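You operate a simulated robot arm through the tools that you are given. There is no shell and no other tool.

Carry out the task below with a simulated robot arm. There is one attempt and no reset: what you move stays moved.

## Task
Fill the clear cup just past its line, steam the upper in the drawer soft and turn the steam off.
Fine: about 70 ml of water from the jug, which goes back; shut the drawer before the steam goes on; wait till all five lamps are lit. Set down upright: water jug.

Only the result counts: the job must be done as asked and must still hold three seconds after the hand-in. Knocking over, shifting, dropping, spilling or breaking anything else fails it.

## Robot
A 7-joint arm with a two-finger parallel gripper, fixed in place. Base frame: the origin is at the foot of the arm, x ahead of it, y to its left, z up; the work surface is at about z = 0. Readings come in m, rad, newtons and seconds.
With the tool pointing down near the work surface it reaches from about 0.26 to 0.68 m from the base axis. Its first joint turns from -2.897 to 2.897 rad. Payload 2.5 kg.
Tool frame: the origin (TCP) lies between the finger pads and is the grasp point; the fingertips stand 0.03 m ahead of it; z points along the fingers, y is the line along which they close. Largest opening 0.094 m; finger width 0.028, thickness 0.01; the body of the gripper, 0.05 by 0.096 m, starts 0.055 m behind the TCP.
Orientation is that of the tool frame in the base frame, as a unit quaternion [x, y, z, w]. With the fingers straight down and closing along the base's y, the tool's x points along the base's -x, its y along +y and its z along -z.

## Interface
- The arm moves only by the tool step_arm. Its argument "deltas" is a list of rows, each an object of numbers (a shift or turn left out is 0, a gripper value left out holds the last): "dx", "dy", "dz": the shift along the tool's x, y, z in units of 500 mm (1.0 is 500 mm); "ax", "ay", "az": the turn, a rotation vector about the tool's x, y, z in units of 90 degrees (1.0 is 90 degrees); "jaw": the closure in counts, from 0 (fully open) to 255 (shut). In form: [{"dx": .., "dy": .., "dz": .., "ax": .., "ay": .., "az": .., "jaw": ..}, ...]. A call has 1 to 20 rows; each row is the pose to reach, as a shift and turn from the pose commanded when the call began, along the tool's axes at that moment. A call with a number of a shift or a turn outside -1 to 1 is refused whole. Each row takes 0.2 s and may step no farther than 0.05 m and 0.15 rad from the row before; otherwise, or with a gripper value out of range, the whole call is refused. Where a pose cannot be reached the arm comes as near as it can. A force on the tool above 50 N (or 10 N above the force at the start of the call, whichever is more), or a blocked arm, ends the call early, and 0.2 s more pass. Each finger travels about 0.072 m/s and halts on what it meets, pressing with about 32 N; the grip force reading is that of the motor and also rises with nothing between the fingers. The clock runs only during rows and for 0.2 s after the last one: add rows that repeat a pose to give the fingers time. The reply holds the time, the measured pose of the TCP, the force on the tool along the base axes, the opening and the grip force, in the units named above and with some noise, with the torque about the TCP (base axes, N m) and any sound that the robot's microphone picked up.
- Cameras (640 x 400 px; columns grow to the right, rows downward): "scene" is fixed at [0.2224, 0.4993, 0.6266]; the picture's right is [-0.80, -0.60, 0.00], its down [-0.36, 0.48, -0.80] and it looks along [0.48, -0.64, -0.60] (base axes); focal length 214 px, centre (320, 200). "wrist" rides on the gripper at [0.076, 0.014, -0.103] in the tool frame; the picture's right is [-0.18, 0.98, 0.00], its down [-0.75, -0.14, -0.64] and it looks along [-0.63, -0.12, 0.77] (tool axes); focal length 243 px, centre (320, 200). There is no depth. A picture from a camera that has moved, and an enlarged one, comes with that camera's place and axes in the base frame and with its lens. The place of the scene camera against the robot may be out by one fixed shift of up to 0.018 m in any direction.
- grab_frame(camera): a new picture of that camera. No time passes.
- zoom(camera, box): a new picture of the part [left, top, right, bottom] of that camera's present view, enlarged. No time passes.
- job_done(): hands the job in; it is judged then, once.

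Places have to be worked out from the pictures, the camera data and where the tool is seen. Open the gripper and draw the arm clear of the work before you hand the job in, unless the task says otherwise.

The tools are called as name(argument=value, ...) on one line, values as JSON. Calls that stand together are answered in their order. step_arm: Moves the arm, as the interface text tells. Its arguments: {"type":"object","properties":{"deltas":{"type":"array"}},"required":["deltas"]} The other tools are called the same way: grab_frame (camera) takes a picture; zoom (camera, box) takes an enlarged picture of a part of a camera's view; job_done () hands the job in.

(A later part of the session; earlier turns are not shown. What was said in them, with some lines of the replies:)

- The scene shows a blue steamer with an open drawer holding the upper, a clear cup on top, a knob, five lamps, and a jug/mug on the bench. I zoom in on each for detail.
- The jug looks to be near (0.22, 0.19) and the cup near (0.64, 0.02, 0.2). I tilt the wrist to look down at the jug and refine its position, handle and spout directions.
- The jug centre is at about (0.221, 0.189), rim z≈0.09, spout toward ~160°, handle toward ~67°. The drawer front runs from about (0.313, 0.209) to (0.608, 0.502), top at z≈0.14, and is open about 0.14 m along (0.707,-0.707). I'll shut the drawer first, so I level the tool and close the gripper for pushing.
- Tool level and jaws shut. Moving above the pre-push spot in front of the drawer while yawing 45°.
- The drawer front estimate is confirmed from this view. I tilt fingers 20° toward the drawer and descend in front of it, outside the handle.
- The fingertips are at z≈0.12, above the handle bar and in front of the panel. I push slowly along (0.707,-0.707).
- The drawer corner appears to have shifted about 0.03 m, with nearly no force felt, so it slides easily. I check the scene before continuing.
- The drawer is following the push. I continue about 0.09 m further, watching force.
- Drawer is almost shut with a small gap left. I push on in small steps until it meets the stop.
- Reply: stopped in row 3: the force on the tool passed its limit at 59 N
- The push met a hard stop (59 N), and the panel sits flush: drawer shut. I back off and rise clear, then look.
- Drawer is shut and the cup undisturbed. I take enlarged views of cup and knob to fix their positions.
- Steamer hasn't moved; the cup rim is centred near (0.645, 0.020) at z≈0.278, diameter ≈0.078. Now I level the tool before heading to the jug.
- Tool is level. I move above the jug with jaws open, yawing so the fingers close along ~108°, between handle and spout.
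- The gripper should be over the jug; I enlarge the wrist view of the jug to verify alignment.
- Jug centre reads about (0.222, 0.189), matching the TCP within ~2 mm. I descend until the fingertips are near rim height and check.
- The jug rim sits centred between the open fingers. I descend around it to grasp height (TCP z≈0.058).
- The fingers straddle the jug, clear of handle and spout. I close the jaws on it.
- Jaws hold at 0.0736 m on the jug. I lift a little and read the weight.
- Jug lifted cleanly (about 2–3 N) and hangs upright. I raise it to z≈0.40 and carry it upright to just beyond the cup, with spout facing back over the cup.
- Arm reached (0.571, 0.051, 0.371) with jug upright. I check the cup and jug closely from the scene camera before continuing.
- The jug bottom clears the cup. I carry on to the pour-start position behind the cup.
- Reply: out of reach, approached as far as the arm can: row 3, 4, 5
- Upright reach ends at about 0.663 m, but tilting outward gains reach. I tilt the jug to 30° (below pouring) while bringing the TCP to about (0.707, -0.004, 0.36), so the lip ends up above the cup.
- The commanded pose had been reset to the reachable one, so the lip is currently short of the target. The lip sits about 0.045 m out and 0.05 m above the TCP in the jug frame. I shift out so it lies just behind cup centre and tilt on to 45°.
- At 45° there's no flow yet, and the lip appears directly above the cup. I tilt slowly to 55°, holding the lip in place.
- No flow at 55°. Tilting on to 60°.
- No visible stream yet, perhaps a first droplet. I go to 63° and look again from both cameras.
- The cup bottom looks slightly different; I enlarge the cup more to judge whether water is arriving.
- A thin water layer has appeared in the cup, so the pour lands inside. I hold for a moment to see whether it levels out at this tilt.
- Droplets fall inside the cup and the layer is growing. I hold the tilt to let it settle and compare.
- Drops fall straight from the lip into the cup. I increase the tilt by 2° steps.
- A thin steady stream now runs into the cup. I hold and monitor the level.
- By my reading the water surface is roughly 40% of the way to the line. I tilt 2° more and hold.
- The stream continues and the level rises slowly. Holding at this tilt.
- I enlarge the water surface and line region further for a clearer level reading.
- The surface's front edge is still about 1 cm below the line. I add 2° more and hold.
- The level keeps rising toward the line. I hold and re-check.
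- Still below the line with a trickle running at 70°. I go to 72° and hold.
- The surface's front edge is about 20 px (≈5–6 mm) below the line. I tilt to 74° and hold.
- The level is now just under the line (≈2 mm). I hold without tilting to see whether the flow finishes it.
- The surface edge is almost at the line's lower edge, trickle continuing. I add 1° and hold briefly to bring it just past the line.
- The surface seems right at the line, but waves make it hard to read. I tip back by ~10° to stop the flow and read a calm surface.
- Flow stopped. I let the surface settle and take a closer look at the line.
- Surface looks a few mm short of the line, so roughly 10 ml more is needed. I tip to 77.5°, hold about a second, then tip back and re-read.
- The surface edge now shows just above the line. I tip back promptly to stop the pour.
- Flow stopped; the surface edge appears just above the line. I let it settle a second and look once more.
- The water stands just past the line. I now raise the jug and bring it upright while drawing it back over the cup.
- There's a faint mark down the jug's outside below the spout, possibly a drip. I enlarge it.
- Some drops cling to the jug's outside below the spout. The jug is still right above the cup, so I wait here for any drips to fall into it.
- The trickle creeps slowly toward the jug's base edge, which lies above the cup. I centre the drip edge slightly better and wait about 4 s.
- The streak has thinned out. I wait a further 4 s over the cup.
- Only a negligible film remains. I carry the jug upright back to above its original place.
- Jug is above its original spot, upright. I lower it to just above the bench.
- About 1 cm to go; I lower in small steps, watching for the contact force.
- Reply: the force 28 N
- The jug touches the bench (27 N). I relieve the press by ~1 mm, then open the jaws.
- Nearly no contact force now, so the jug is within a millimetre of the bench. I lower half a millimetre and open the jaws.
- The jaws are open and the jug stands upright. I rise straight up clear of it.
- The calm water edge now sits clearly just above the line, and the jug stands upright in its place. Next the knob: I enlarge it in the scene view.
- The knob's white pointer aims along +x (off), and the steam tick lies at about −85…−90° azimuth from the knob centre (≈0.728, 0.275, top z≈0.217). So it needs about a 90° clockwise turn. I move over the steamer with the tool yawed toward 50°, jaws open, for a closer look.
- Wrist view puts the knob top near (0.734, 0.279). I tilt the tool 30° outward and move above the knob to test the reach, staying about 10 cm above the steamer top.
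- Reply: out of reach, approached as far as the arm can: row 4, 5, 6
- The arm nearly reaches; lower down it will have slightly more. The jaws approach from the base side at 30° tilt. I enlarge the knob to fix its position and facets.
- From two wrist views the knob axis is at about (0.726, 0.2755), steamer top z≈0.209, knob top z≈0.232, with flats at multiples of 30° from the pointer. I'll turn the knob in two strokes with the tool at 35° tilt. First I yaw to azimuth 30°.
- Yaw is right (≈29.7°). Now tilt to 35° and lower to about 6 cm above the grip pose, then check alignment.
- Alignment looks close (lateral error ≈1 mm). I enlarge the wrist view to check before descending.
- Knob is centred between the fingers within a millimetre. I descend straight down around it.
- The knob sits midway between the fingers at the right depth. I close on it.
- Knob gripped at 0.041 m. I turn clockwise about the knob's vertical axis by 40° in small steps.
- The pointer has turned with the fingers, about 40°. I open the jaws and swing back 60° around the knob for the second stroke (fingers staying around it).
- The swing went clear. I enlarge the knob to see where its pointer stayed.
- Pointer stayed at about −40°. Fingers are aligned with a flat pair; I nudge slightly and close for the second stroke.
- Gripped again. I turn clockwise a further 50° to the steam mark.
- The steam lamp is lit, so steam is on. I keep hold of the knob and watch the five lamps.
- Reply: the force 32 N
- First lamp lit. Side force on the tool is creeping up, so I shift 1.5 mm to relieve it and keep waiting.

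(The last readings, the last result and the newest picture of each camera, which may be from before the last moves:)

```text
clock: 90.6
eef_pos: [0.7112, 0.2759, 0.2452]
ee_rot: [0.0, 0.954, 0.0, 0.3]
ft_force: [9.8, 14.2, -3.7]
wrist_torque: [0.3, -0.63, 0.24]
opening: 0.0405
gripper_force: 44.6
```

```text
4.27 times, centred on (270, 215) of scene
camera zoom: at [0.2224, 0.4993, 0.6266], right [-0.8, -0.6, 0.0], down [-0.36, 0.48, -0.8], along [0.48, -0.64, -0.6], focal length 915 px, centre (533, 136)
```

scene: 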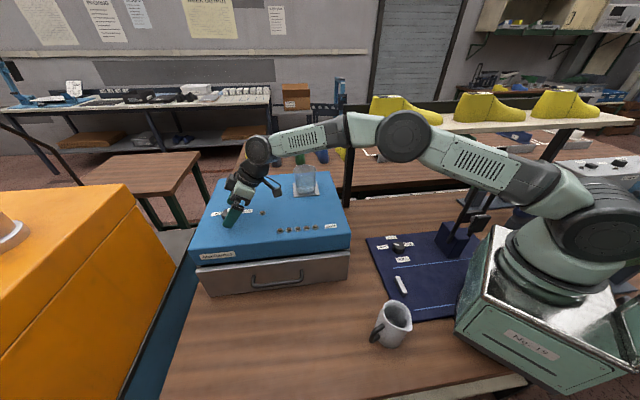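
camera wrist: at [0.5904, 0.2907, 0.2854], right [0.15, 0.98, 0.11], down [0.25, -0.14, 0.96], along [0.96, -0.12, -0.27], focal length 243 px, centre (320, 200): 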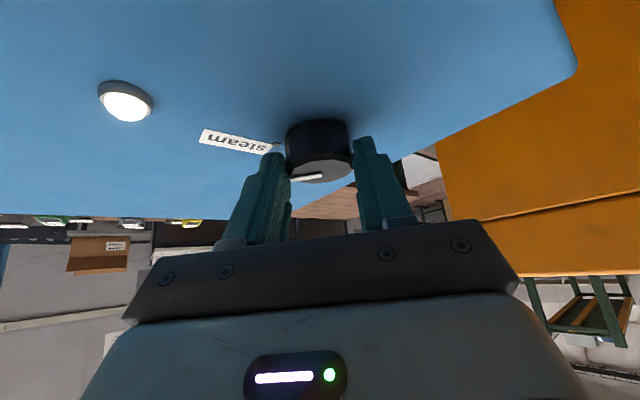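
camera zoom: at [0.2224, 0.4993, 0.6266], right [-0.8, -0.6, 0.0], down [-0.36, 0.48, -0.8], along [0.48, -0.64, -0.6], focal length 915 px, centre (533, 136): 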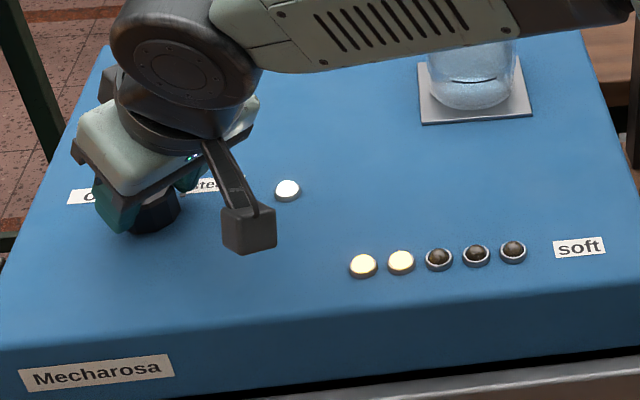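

Two lamps lit. I keep waiting.

step_arm(deltas=[{"dx": 0.0}, {"dx": 0.0}, {"dx": 0.0}, {"dx": 0.0}, {"dx": 0.0}, {"dx": 0.0}, {"dx": 0.0}, {"dx": 0.0}, {"dx": 0.0}, {"dx": 0.0}, {"dx": 0.0}])

zoom(camera="scene", box=[195, 175, 345, 255])

```text
clock: 93.0
eef_pos: [0.7122, 0.2756, 0.2454]
ee_rot: [0.0, 0.954, 0.0, 0.3]
ft_force: [-7.3, 12.9, -0.2]
wrist_torque: [0.48, 0.24, 0.23]
opening: 0.0406
gripper_force: 44.7
```

```text
4.27 times, centred on (270, 215) of scene
camera zoom: at [0.2224, 0.4993, 0.6266], right [-0.8, -0.6, 0.0], down [-0.36, 0.48, -0.8], along [0.48, -0.64, -0.6], focal length 915 px, centre (533, 136)
```

zoom: 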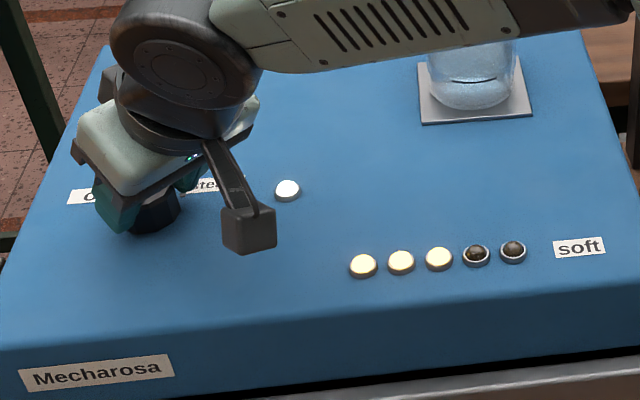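

Three lamps lit at 93.0 s. I wait about 2 s more.

step_arm(deltas=[{"dx": 0.0}, {"dx": 0.0}, {"dx": 0.0}, {"dx": 0.0}, {"dx": 0.0}, {"dx": 0.0}, {"dx": 0.0}, {"dx": 0.0}])

zoom(camera="scene", box=[195, 175, 345, 255])

```text
clock: 94.8
eef_pos: [0.711, 0.2773, 0.245]
ee_rot: [0.0, 0.954, 0.0, 0.3]
ft_force: [-11.8, 13.9, -0.2]
wrist_torque: [0.4, 0.3, 0.24]
opening: 0.0405
gripper_force: 45.0
```

```text
4.27 times, centred on (270, 215) of scene
camera zoom: at [0.2224, 0.4993, 0.6266], right [-0.8, -0.6, 0.0], down [-0.36, 0.48, -0.8], along [0.48, -0.64, -0.6], focal length 915 px, centre (533, 136)
```

zoom: 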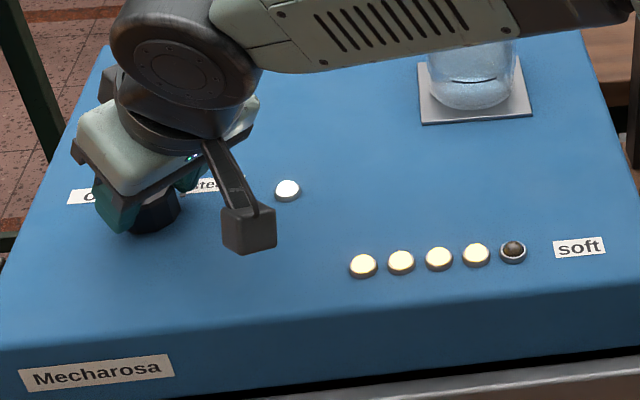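

Four lamps lit. One more short wait.

step_arm(deltas=[{"dx": 0.0}, {"dx": 0.0}, {"dx": 0.0}, {"dx": 0.0}, {"dx": 0.0}])

zoom(camera="scene", box=[195, 175, 345, 255])

```text
clock: 96.0
eef_pos: [0.7115, 0.2769, 0.244]
ee_rot: [-0.001, 0.954, 0.0, 0.3]
ft_force: [-13.5, 13.2, 0.3]
wrist_torque: [0.49, 0.38, 0.21]
opening: 0.0406
gripper_force: 45.4
```

```text
4.27 times, centred on (270, 215) of scene
camera zoom: at [0.2224, 0.4993, 0.6266], right [-0.8, -0.6, 0.0], down [-0.36, 0.48, -0.8], along [0.48, -0.64, -0.6], focal length 915 px, centre (533, 136)
```

zoom: 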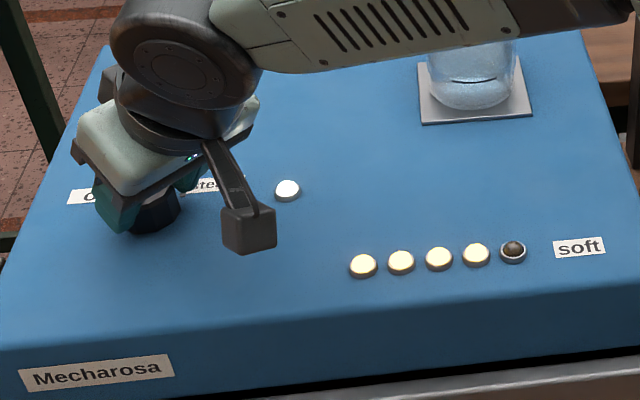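

Still four. Waiting another 0.6 s.

step_arm(deltas=[{"dx": 0.0}, {"dx": 0.0}])

zoom(camera="scene", box=[195, 175, 345, 255])

```text
clock: 96.6
eef_pos: [0.7124, 0.2752, 0.2445]
ee_rot: [0.0, 0.954, 0.0, 0.3]
ft_force: [-13.2, 13.5, 0.0]
wrist_torque: [0.46, 0.44, 0.21]
opening: 0.0405
gripper_force: 44.4
```

```text
4.27 times, centred on (270, 215) of scene
camera zoom: at [0.2224, 0.4993, 0.6266], right [-0.8, -0.6, 0.0], down [-0.36, 0.48, -0.8], along [0.48, -0.64, -0.6], focal length 915 px, centre (533, 136)
```

zoom: 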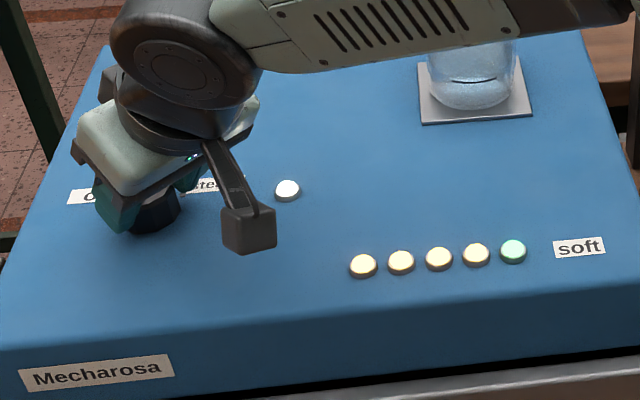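

All five lamps are lit. I turn the knob back counter-clockwise at once by 50°.

step_arm(deltas=[{"dx": -0.0003, "dy": -0.0043, "dz": 0.0002, "ax": -0.0531, "az": -0.0758}, {"dx": -0.001, "dy": -0.0085, "dz": 0.0007, "ax": -0.1062, "az": -0.1517}, {"dx": -0.0023, "dy": -0.0126, "dz": 0.0016, "ax": -0.1593, "az": -0.2276}, {"dx": -0.004, "dy": -0.0164, "dz": 0.0028, "ax": -0.2124, "az": -0.3034}, {"dx": -0.0062, "dy": -0.0198, "dz": 0.0043, "ax": -0.2656, "az": -0.3793}, {"dx": -0.0087, "dy": -0.0228, "dz": 0.0061, "ax": -0.3187, "az": -0.4551}, {"dx": -0.0087, "dy": -0.0228, "dz": 0.0061, "ax": -0.3187, "az": -0.4551, "jaw": 0}, {"dx": -0.0087, "dy": -0.0228, "dz": 0.0061, "ax": -0.3187, "az": -0.4551}, {"dx": -0.0087, "dy": -0.0228, "dz": 0.0061, "ax": -0.3187, "az": -0.4551}])

zoom(camera="scene", box=[195, 175, 345, 255])

grab_frame(camera="wrist")

```text
clock: 98.6
eef_pos: [0.7153, 0.2631, 0.2449]
ee_rot: [-0.403, 0.865, 0.127, 0.271]
ft_force: [-0.3, -0.4, 0.6]
wrist_torque: [-0.04, -0.01, 0.01]
opening: 0.094
gripper_force: 0.0
```

```text
4.27 times, centred on (270, 215) of scene
camera zoom: at [0.2224, 0.4993, 0.6266], right [-0.8, -0.6, 0.0], down [-0.36, 0.48, -0.8], along [0.48, -0.64, -0.6], focal length 915 px, centre (533, 136)
```

zoom: 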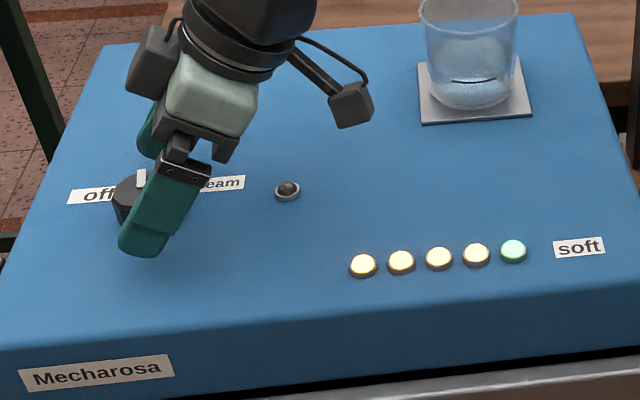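

```text
taken
camera wrist: at [0.6272, 0.1811, 0.2858], right [-0.66, 0.75, 0.11], down [0.27, 0.1, 0.96], along [0.71, 0.66, -0.27], focal length 243 px, centre (320, 200)
```

wrist: 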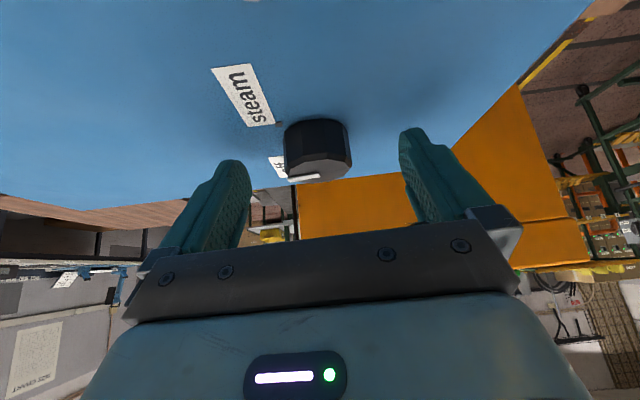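

The steam lamp is out and all five lamps remain lit. To set the pointer fully to "off", I swing the open fingers back −60° for a last +40° stroke.

step_arm(deltas=[{"dx": -0.0002, "dy": 0.0039, "dz": 0.0001, "ax": 0.0478, "az": 0.0683}, {"dx": -0.0008, "dy": 0.0077, "dz": 0.0006, "ax": 0.0956, "az": 0.1365}, {"dx": -0.0019, "dy": 0.0114, "dz": 0.0013, "ax": 0.1434, "az": 0.2048}, {"dx": -0.0033, "dy": 0.0149, "dz": 0.0023, "ax": 0.1912, "az": 0.2731}, {"dx": -0.005, "dy": 0.0181, "dz": 0.0035, "ax": 0.239, "az": 0.3413}, {"dx": -0.0071, "dy": 0.0211, "dz": 0.005, "ax": 0.2868, "az": 0.4096}, {"dx": -0.0096, "dy": 0.0236, "dz": 0.0067, "ax": 0.3346, "az": 0.4779}, {"dx": -0.0122, "dy": 0.0258, "dz": 0.0085, "ax": 0.3824, "az": 0.5461}, {"dx": -0.0122, "dy": 0.0258, "dz": 0.0085, "ax": 0.3824, "az": 0.5461, "jaw": 255}, {"dx": -0.0122, "dy": 0.0258, "dz": 0.0085, "ax": 0.3824, "az": 0.5461}, {"dx": -0.0122, "dy": 0.0258, "dz": 0.0085, "ax": 0.3824, "az": 0.5461}, {"dx": -0.0122, "dy": 0.0258, "dz": 0.0085, "ax": 0.3824, "az": 0.5461}, {"dx": -0.0122, "dy": 0.0258, "dz": 0.0085, "ax": 0.3824, "az": 0.5461}])

grab_frame(camera="wrist")

```text
clock: 101.4
eef_pos: [0.7115, 0.2783, 0.2459]
ee_rot: [0.083, 0.95, -0.026, 0.299]
ft_force: [6.7, 12.5, -4.3]
wrist_torque: [-0.11, -0.29, 0.21]
opening: 0.0418
gripper_force: 45.4
```

```text
taken
camera wrist: at [0.5932, 0.3141, 0.2859], right [0.32, 0.94, 0.11], down [0.22, -0.18, 0.96], along [0.92, -0.28, -0.27], focal length 243 px, centre (320, 200)
```

wrist: 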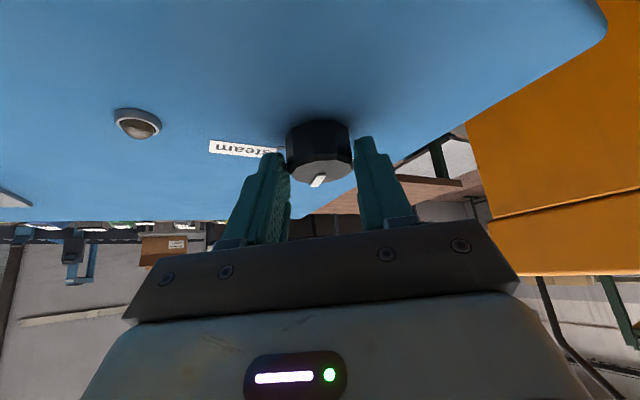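

Gripped again at −40°. I turn counter-clockwise 40° to the off mark.

step_arm(deltas=[{"dx": -0.0002, "dy": -0.0041, "dz": 0.0002, "ax": -0.0508, "az": -0.0729}, {"dx": -0.001, "dy": -0.0082, "dz": 0.0007, "ax": -0.1017, "az": -0.1458}, {"dx": -0.0021, "dy": -0.0121, "dz": 0.0015, "ax": -0.1525, "az": -0.2187}, {"dx": -0.0037, "dy": -0.0158, "dz": 0.0026, "ax": -0.2034, "az": -0.2916}, {"dx": -0.0057, "dy": -0.0192, "dz": 0.004, "ax": -0.2542, "az": -0.3644}, {"dx": -0.0057, "dy": -0.0192, "dz": 0.004, "ax": -0.2542, "az": -0.3644}, {"dx": -0.0057, "dy": -0.0192, "dz": 0.004, "ax": -0.2542, "az": -0.3644, "jaw": 0}, {"dx": -0.0057, "dy": -0.0192, "dz": 0.004, "ax": -0.2542, "az": -0.3644}, {"dx": -0.0057, "dy": -0.0192, "dz": 0.004, "ax": -0.2542, "az": -0.3644}])

zoom(camera="wrist", box=[240, 70, 400, 200])

zoom(camera="scene", box=[195, 175, 345, 255])

```text
clock: 103.4
eef_pos: [0.7121, 0.2661, 0.245]
ee_rot: [-0.247, 0.922, 0.077, 0.289]
ft_force: [-0.2, 0.4, 0.5]
wrist_torque: [0.0, 0.01, 0.02]
opening: 0.0939
gripper_force: 0.1
```

```text
3.08 times, centred on (320, 135) of wrist
camera zoom: at [0.5999, 0.2192, 0.2855], right [-0.36, 0.93, 0.1], down [0.29, 0.0, 0.96], along [0.89, 0.37, -0.27], focal length 746 px, centre (320, 400)
```

zoom: 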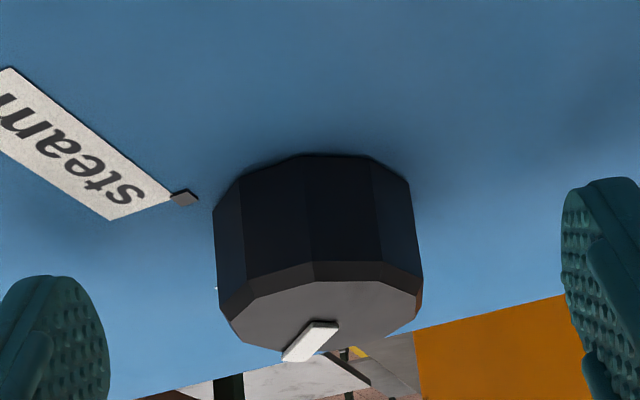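

```text
4.27 times, centred on (270, 215) of scene
camera zoom: at [0.2224, 0.4993, 0.6266], right [-0.8, -0.6, 0.0], down [-0.36, 0.48, -0.8], along [0.48, -0.64, -0.6], focal length 915 px, centre (533, 136)
```

zoom: 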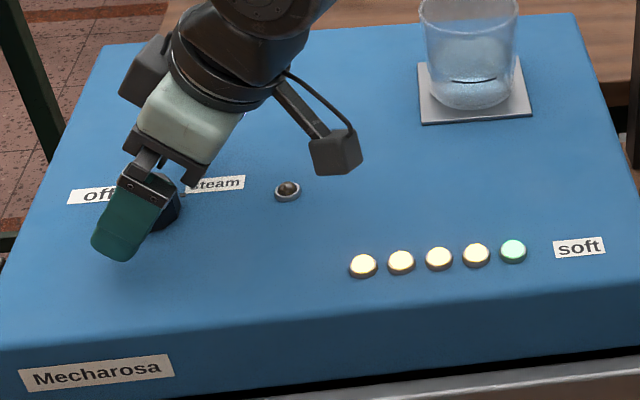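

Pointer is back at "off", the steam lamp is dark and five lamps lit. I retract the open gripper upward and back, clear of everything.

step_arm(deltas=[{"dx": -0.0344, "dz": -0.0492}, {"dx": -0.0688, "dz": -0.0983}, {"dx": -0.041, "dz": -0.1748}, {"dx": -0.0132, "dz": -0.2513}, {"dx": 0.0146, "dz": -0.3277}, {"dx": 0.0424, "dz": -0.4042}, {"dx": 0.0702, "dz": -0.4806}, {"dx": 0.0982, "dz": -0.557}, {"dx": 0.0982, "dz": -0.557}])

grab_frame(camera="scene")

zoom(camera="scene", box=[195, 175, 345, 295])

zoom(camera="scene", box=[205, 190, 275, 235])

zoom(camera="scene", box=[299, 176, 317, 194])

zoom(camera="scene", box=[340, 250, 460, 360])

```text
clock: 105.4
eef_pos: [0.5421, 0.1704, 0.4477]
ee_rot: [-0.247, 0.922, 0.078, 0.289]
ft_force: [-0.5, -0.2, -0.7]
wrist_torque: [0.02, -0.01, 0.01]
opening: 0.094
gripper_force: 0.1
```

```text
taken
```

scene: 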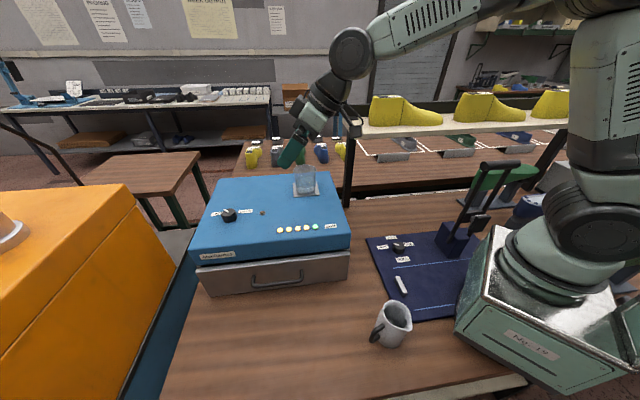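

```text
3.33 times, centred on (270, 235) of scene
camera zoom: at [0.2224, 0.4993, 0.6266], right [-0.8, -0.6, 0.0], down [-0.36, 0.48, -0.8], along [0.48, -0.64, -0.6], focal length 715 px, centre (487, 83)
```

zoom: 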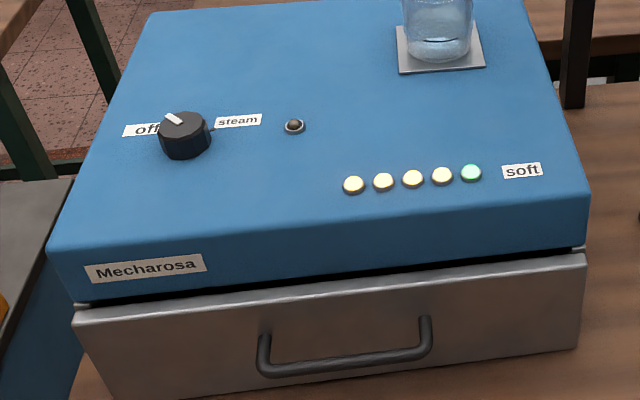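

```text
8.89 times, centred on (240, 212) of scene
camera zoom: at [0.2224, 0.4993, 0.6266], right [-0.8, -0.6, 0.0], down [-0.36, 0.48, -0.8], along [0.48, -0.64, -0.6], focal length 1906 px, centre (1031, 89)
```

zoom: 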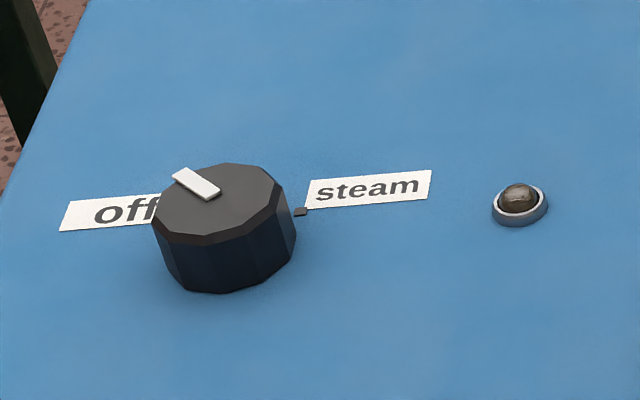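

```text
16.00 times, centred on (308, 185) of scene
camera zoom: at [0.2224, 0.4993, 0.6266], right [-0.8, -0.6, 0.0], down [-0.36, 0.48, -0.8], along [0.48, -0.64, -0.6], focal length 3432 px, centre (512, 440)
```

zoom: 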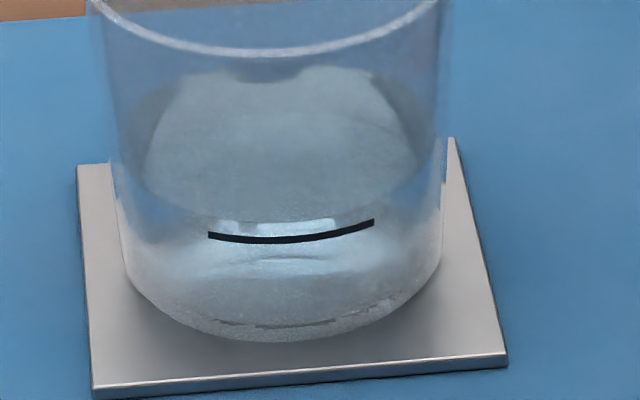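

```text
3.64 times, centred on (400, 305) of scene
camera zoom: at [0.2224, 0.4993, 0.6266], right [-0.8, -0.6, 0.0], down [-0.36, 0.48, -0.8], along [0.48, -0.64, -0.6], focal length 780 px, centre (29, -182)
```

zoom: 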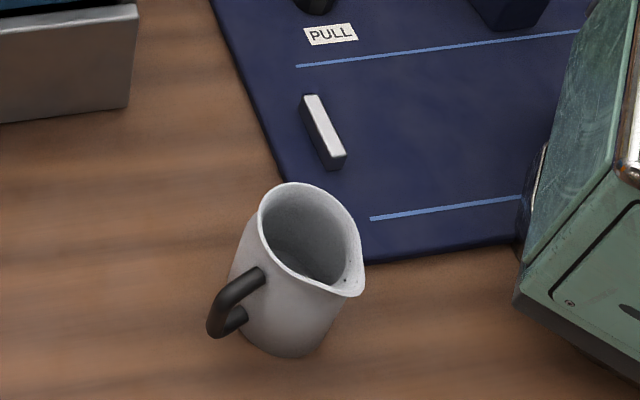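

Everything looks right: drawer shut, lamps lit, steam off, jug upright. For certainty about the water level I'll view the cup from a lower side angle with the wrist camera, moving clear of everything at height first.

step_arm(deltas=[{"dx": 0.068, "dy": -0.0485, "dz": -0.0474}, {"dx": 0.1354, "dy": -0.097, "dz": -0.0948}, {"dx": 0.2031, "dy": -0.1455, "dz": -0.1422}, {"dx": 0.2709, "dy": -0.194, "dz": -0.1897}, {"dx": 0.3386, "dy": -0.2425, "dz": -0.2371}, {"dx": 0.4063, "dy": -0.291, "dz": -0.2845}, {"dx": 0.4552, "dy": -0.291, "dz": -0.2146}, {"dx": 0.5042, "dy": -0.291, "dz": -0.1447}, {"dx": 0.5531, "dy": -0.291, "dz": -0.0748}, {"dx": 0.5531, "dy": -0.291, "dz": -0.0748}])

grab_frame(camera="wrist")

```text
clock: 107.6
eef_pos: [0.3979, -0.0827, 0.3171]
ee_rot: [-0.247, 0.921, 0.078, 0.29]
ft_force: [-1.2, -0.4, -0.8]
wrist_torque: [0.01, 0.03, 0.0]
opening: 0.0939
gripper_force: 0.1
```

```text
taken
camera wrist: at [0.2847, -0.1295, 0.3577], right [-0.36, 0.93, 0.1], down [0.29, 0.0, 0.96], along [0.89, 0.37, -0.27], focal length 243 px, centre (320, 200)
```

wrist: 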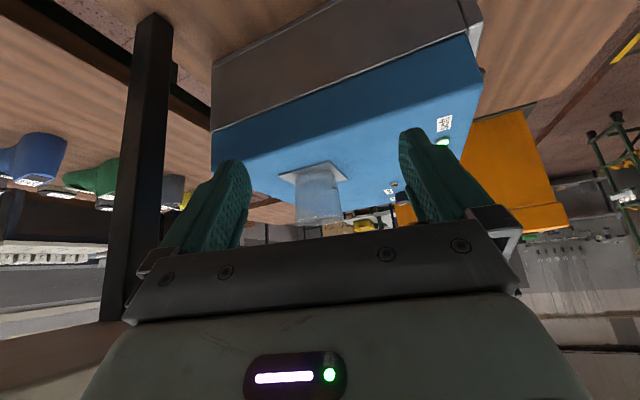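

zoom(camera="wrist", box=[275, 150, 365, 235])

zoom(camera="wrist", box=[295, 160, 345, 200])

```text
4.71 times, centred on (320, 192) of wrist
camera zoom: at [0.2847, -0.1295, 0.3577], right [-0.36, 0.93, 0.1], down [0.29, 0.0, 0.96], along [0.89, 0.37, -0.27], focal length 1142 px, centre (320, 235)
```

zoom: 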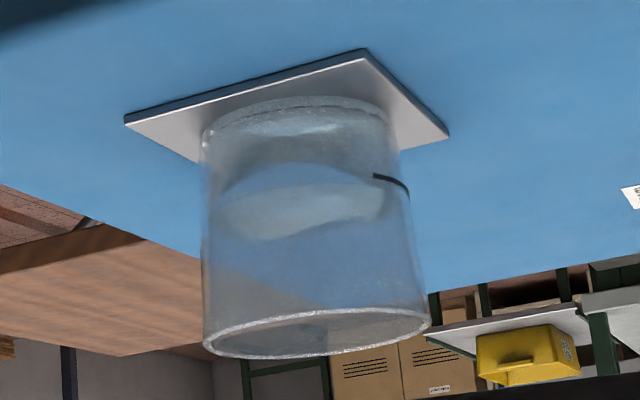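

```text
10.00 times, centred on (320, 180) of wrist
camera zoom: at [0.2847, -0.1295, 0.3577], right [-0.36, 0.93, 0.1], down [0.29, 0.0, 0.96], along [0.89, 0.37, -0.27], focal length 2426 px, centre (320, 400)
```

zoom: 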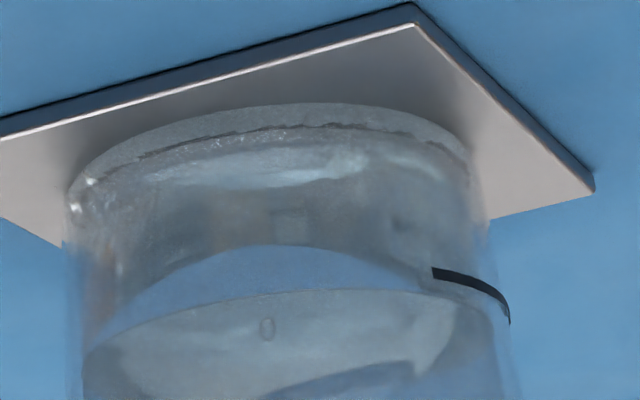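

From the side, the water surface lies about 3 mm beyond the line, i.e. just past it. I raise the arm well clear before handing in.

step_arm(deltas=[{"dx": -0.05, "dz": -0.07}, {"dx": -0.1, "dz": -0.14}, {"dx": -0.15, "dz": -0.21}, {"dx": -0.15, "dz": -0.21}])

grab_frame(camera="scene")

```text
clock: 108.6
eef_pos: [0.3988, -0.0818, 0.4464]
ee_rot: [-0.247, 0.921, 0.078, 0.29]
ft_force: [-0.2, -0.4, 0.4]
wrist_torque: [0.02, 0.01, 0.01]
opening: 0.0939
gripper_force: 0.0
```

```text
taken
```

scene: 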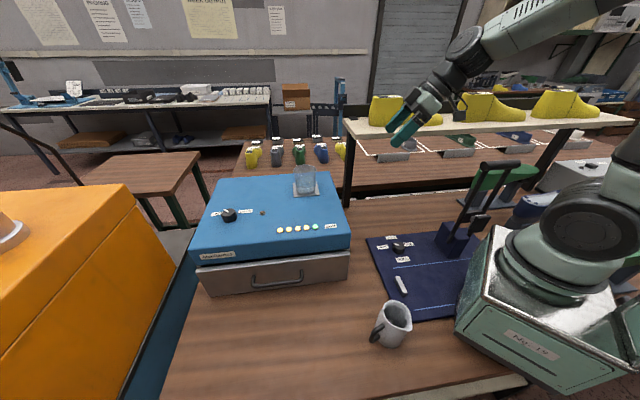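

The scene shows the drawer shut, steam off with all five lamps lit, and the cup filled just past its line. The jug is upright in its place, the gripper is open and the arm is clear. Handing the job in.

job_done()

```text
The job is handed in.
```

I filled the cup just past its line, steamed the upper until all five lamps were lit, turned the steam off and handed the job in. I haven't seen the judge's result.

- **Water:** the surface in the cup sits about 3 mm above the line. I judged the amount by eye against the line. The force readings were too noisy to confirm 70 ml, but they fit roughly that amount.
- **Jug:** it is back at its original spot, upright, with water left in it. Some drops ran down its outside during the pour. I held it over the cup for about 10 s until only a thin film was left, and saw no drips on the steamer or bench.
- **Drawer:** I pushed it to its stop before turning the steam on.
- **Steam:** I turned the knob back as soon as I saw the fifth lamp lit. The steam lamp is out, the pointer is at "off" and all five lamps are still lit.
- **Arm:** the gripper is open and clear of everything.
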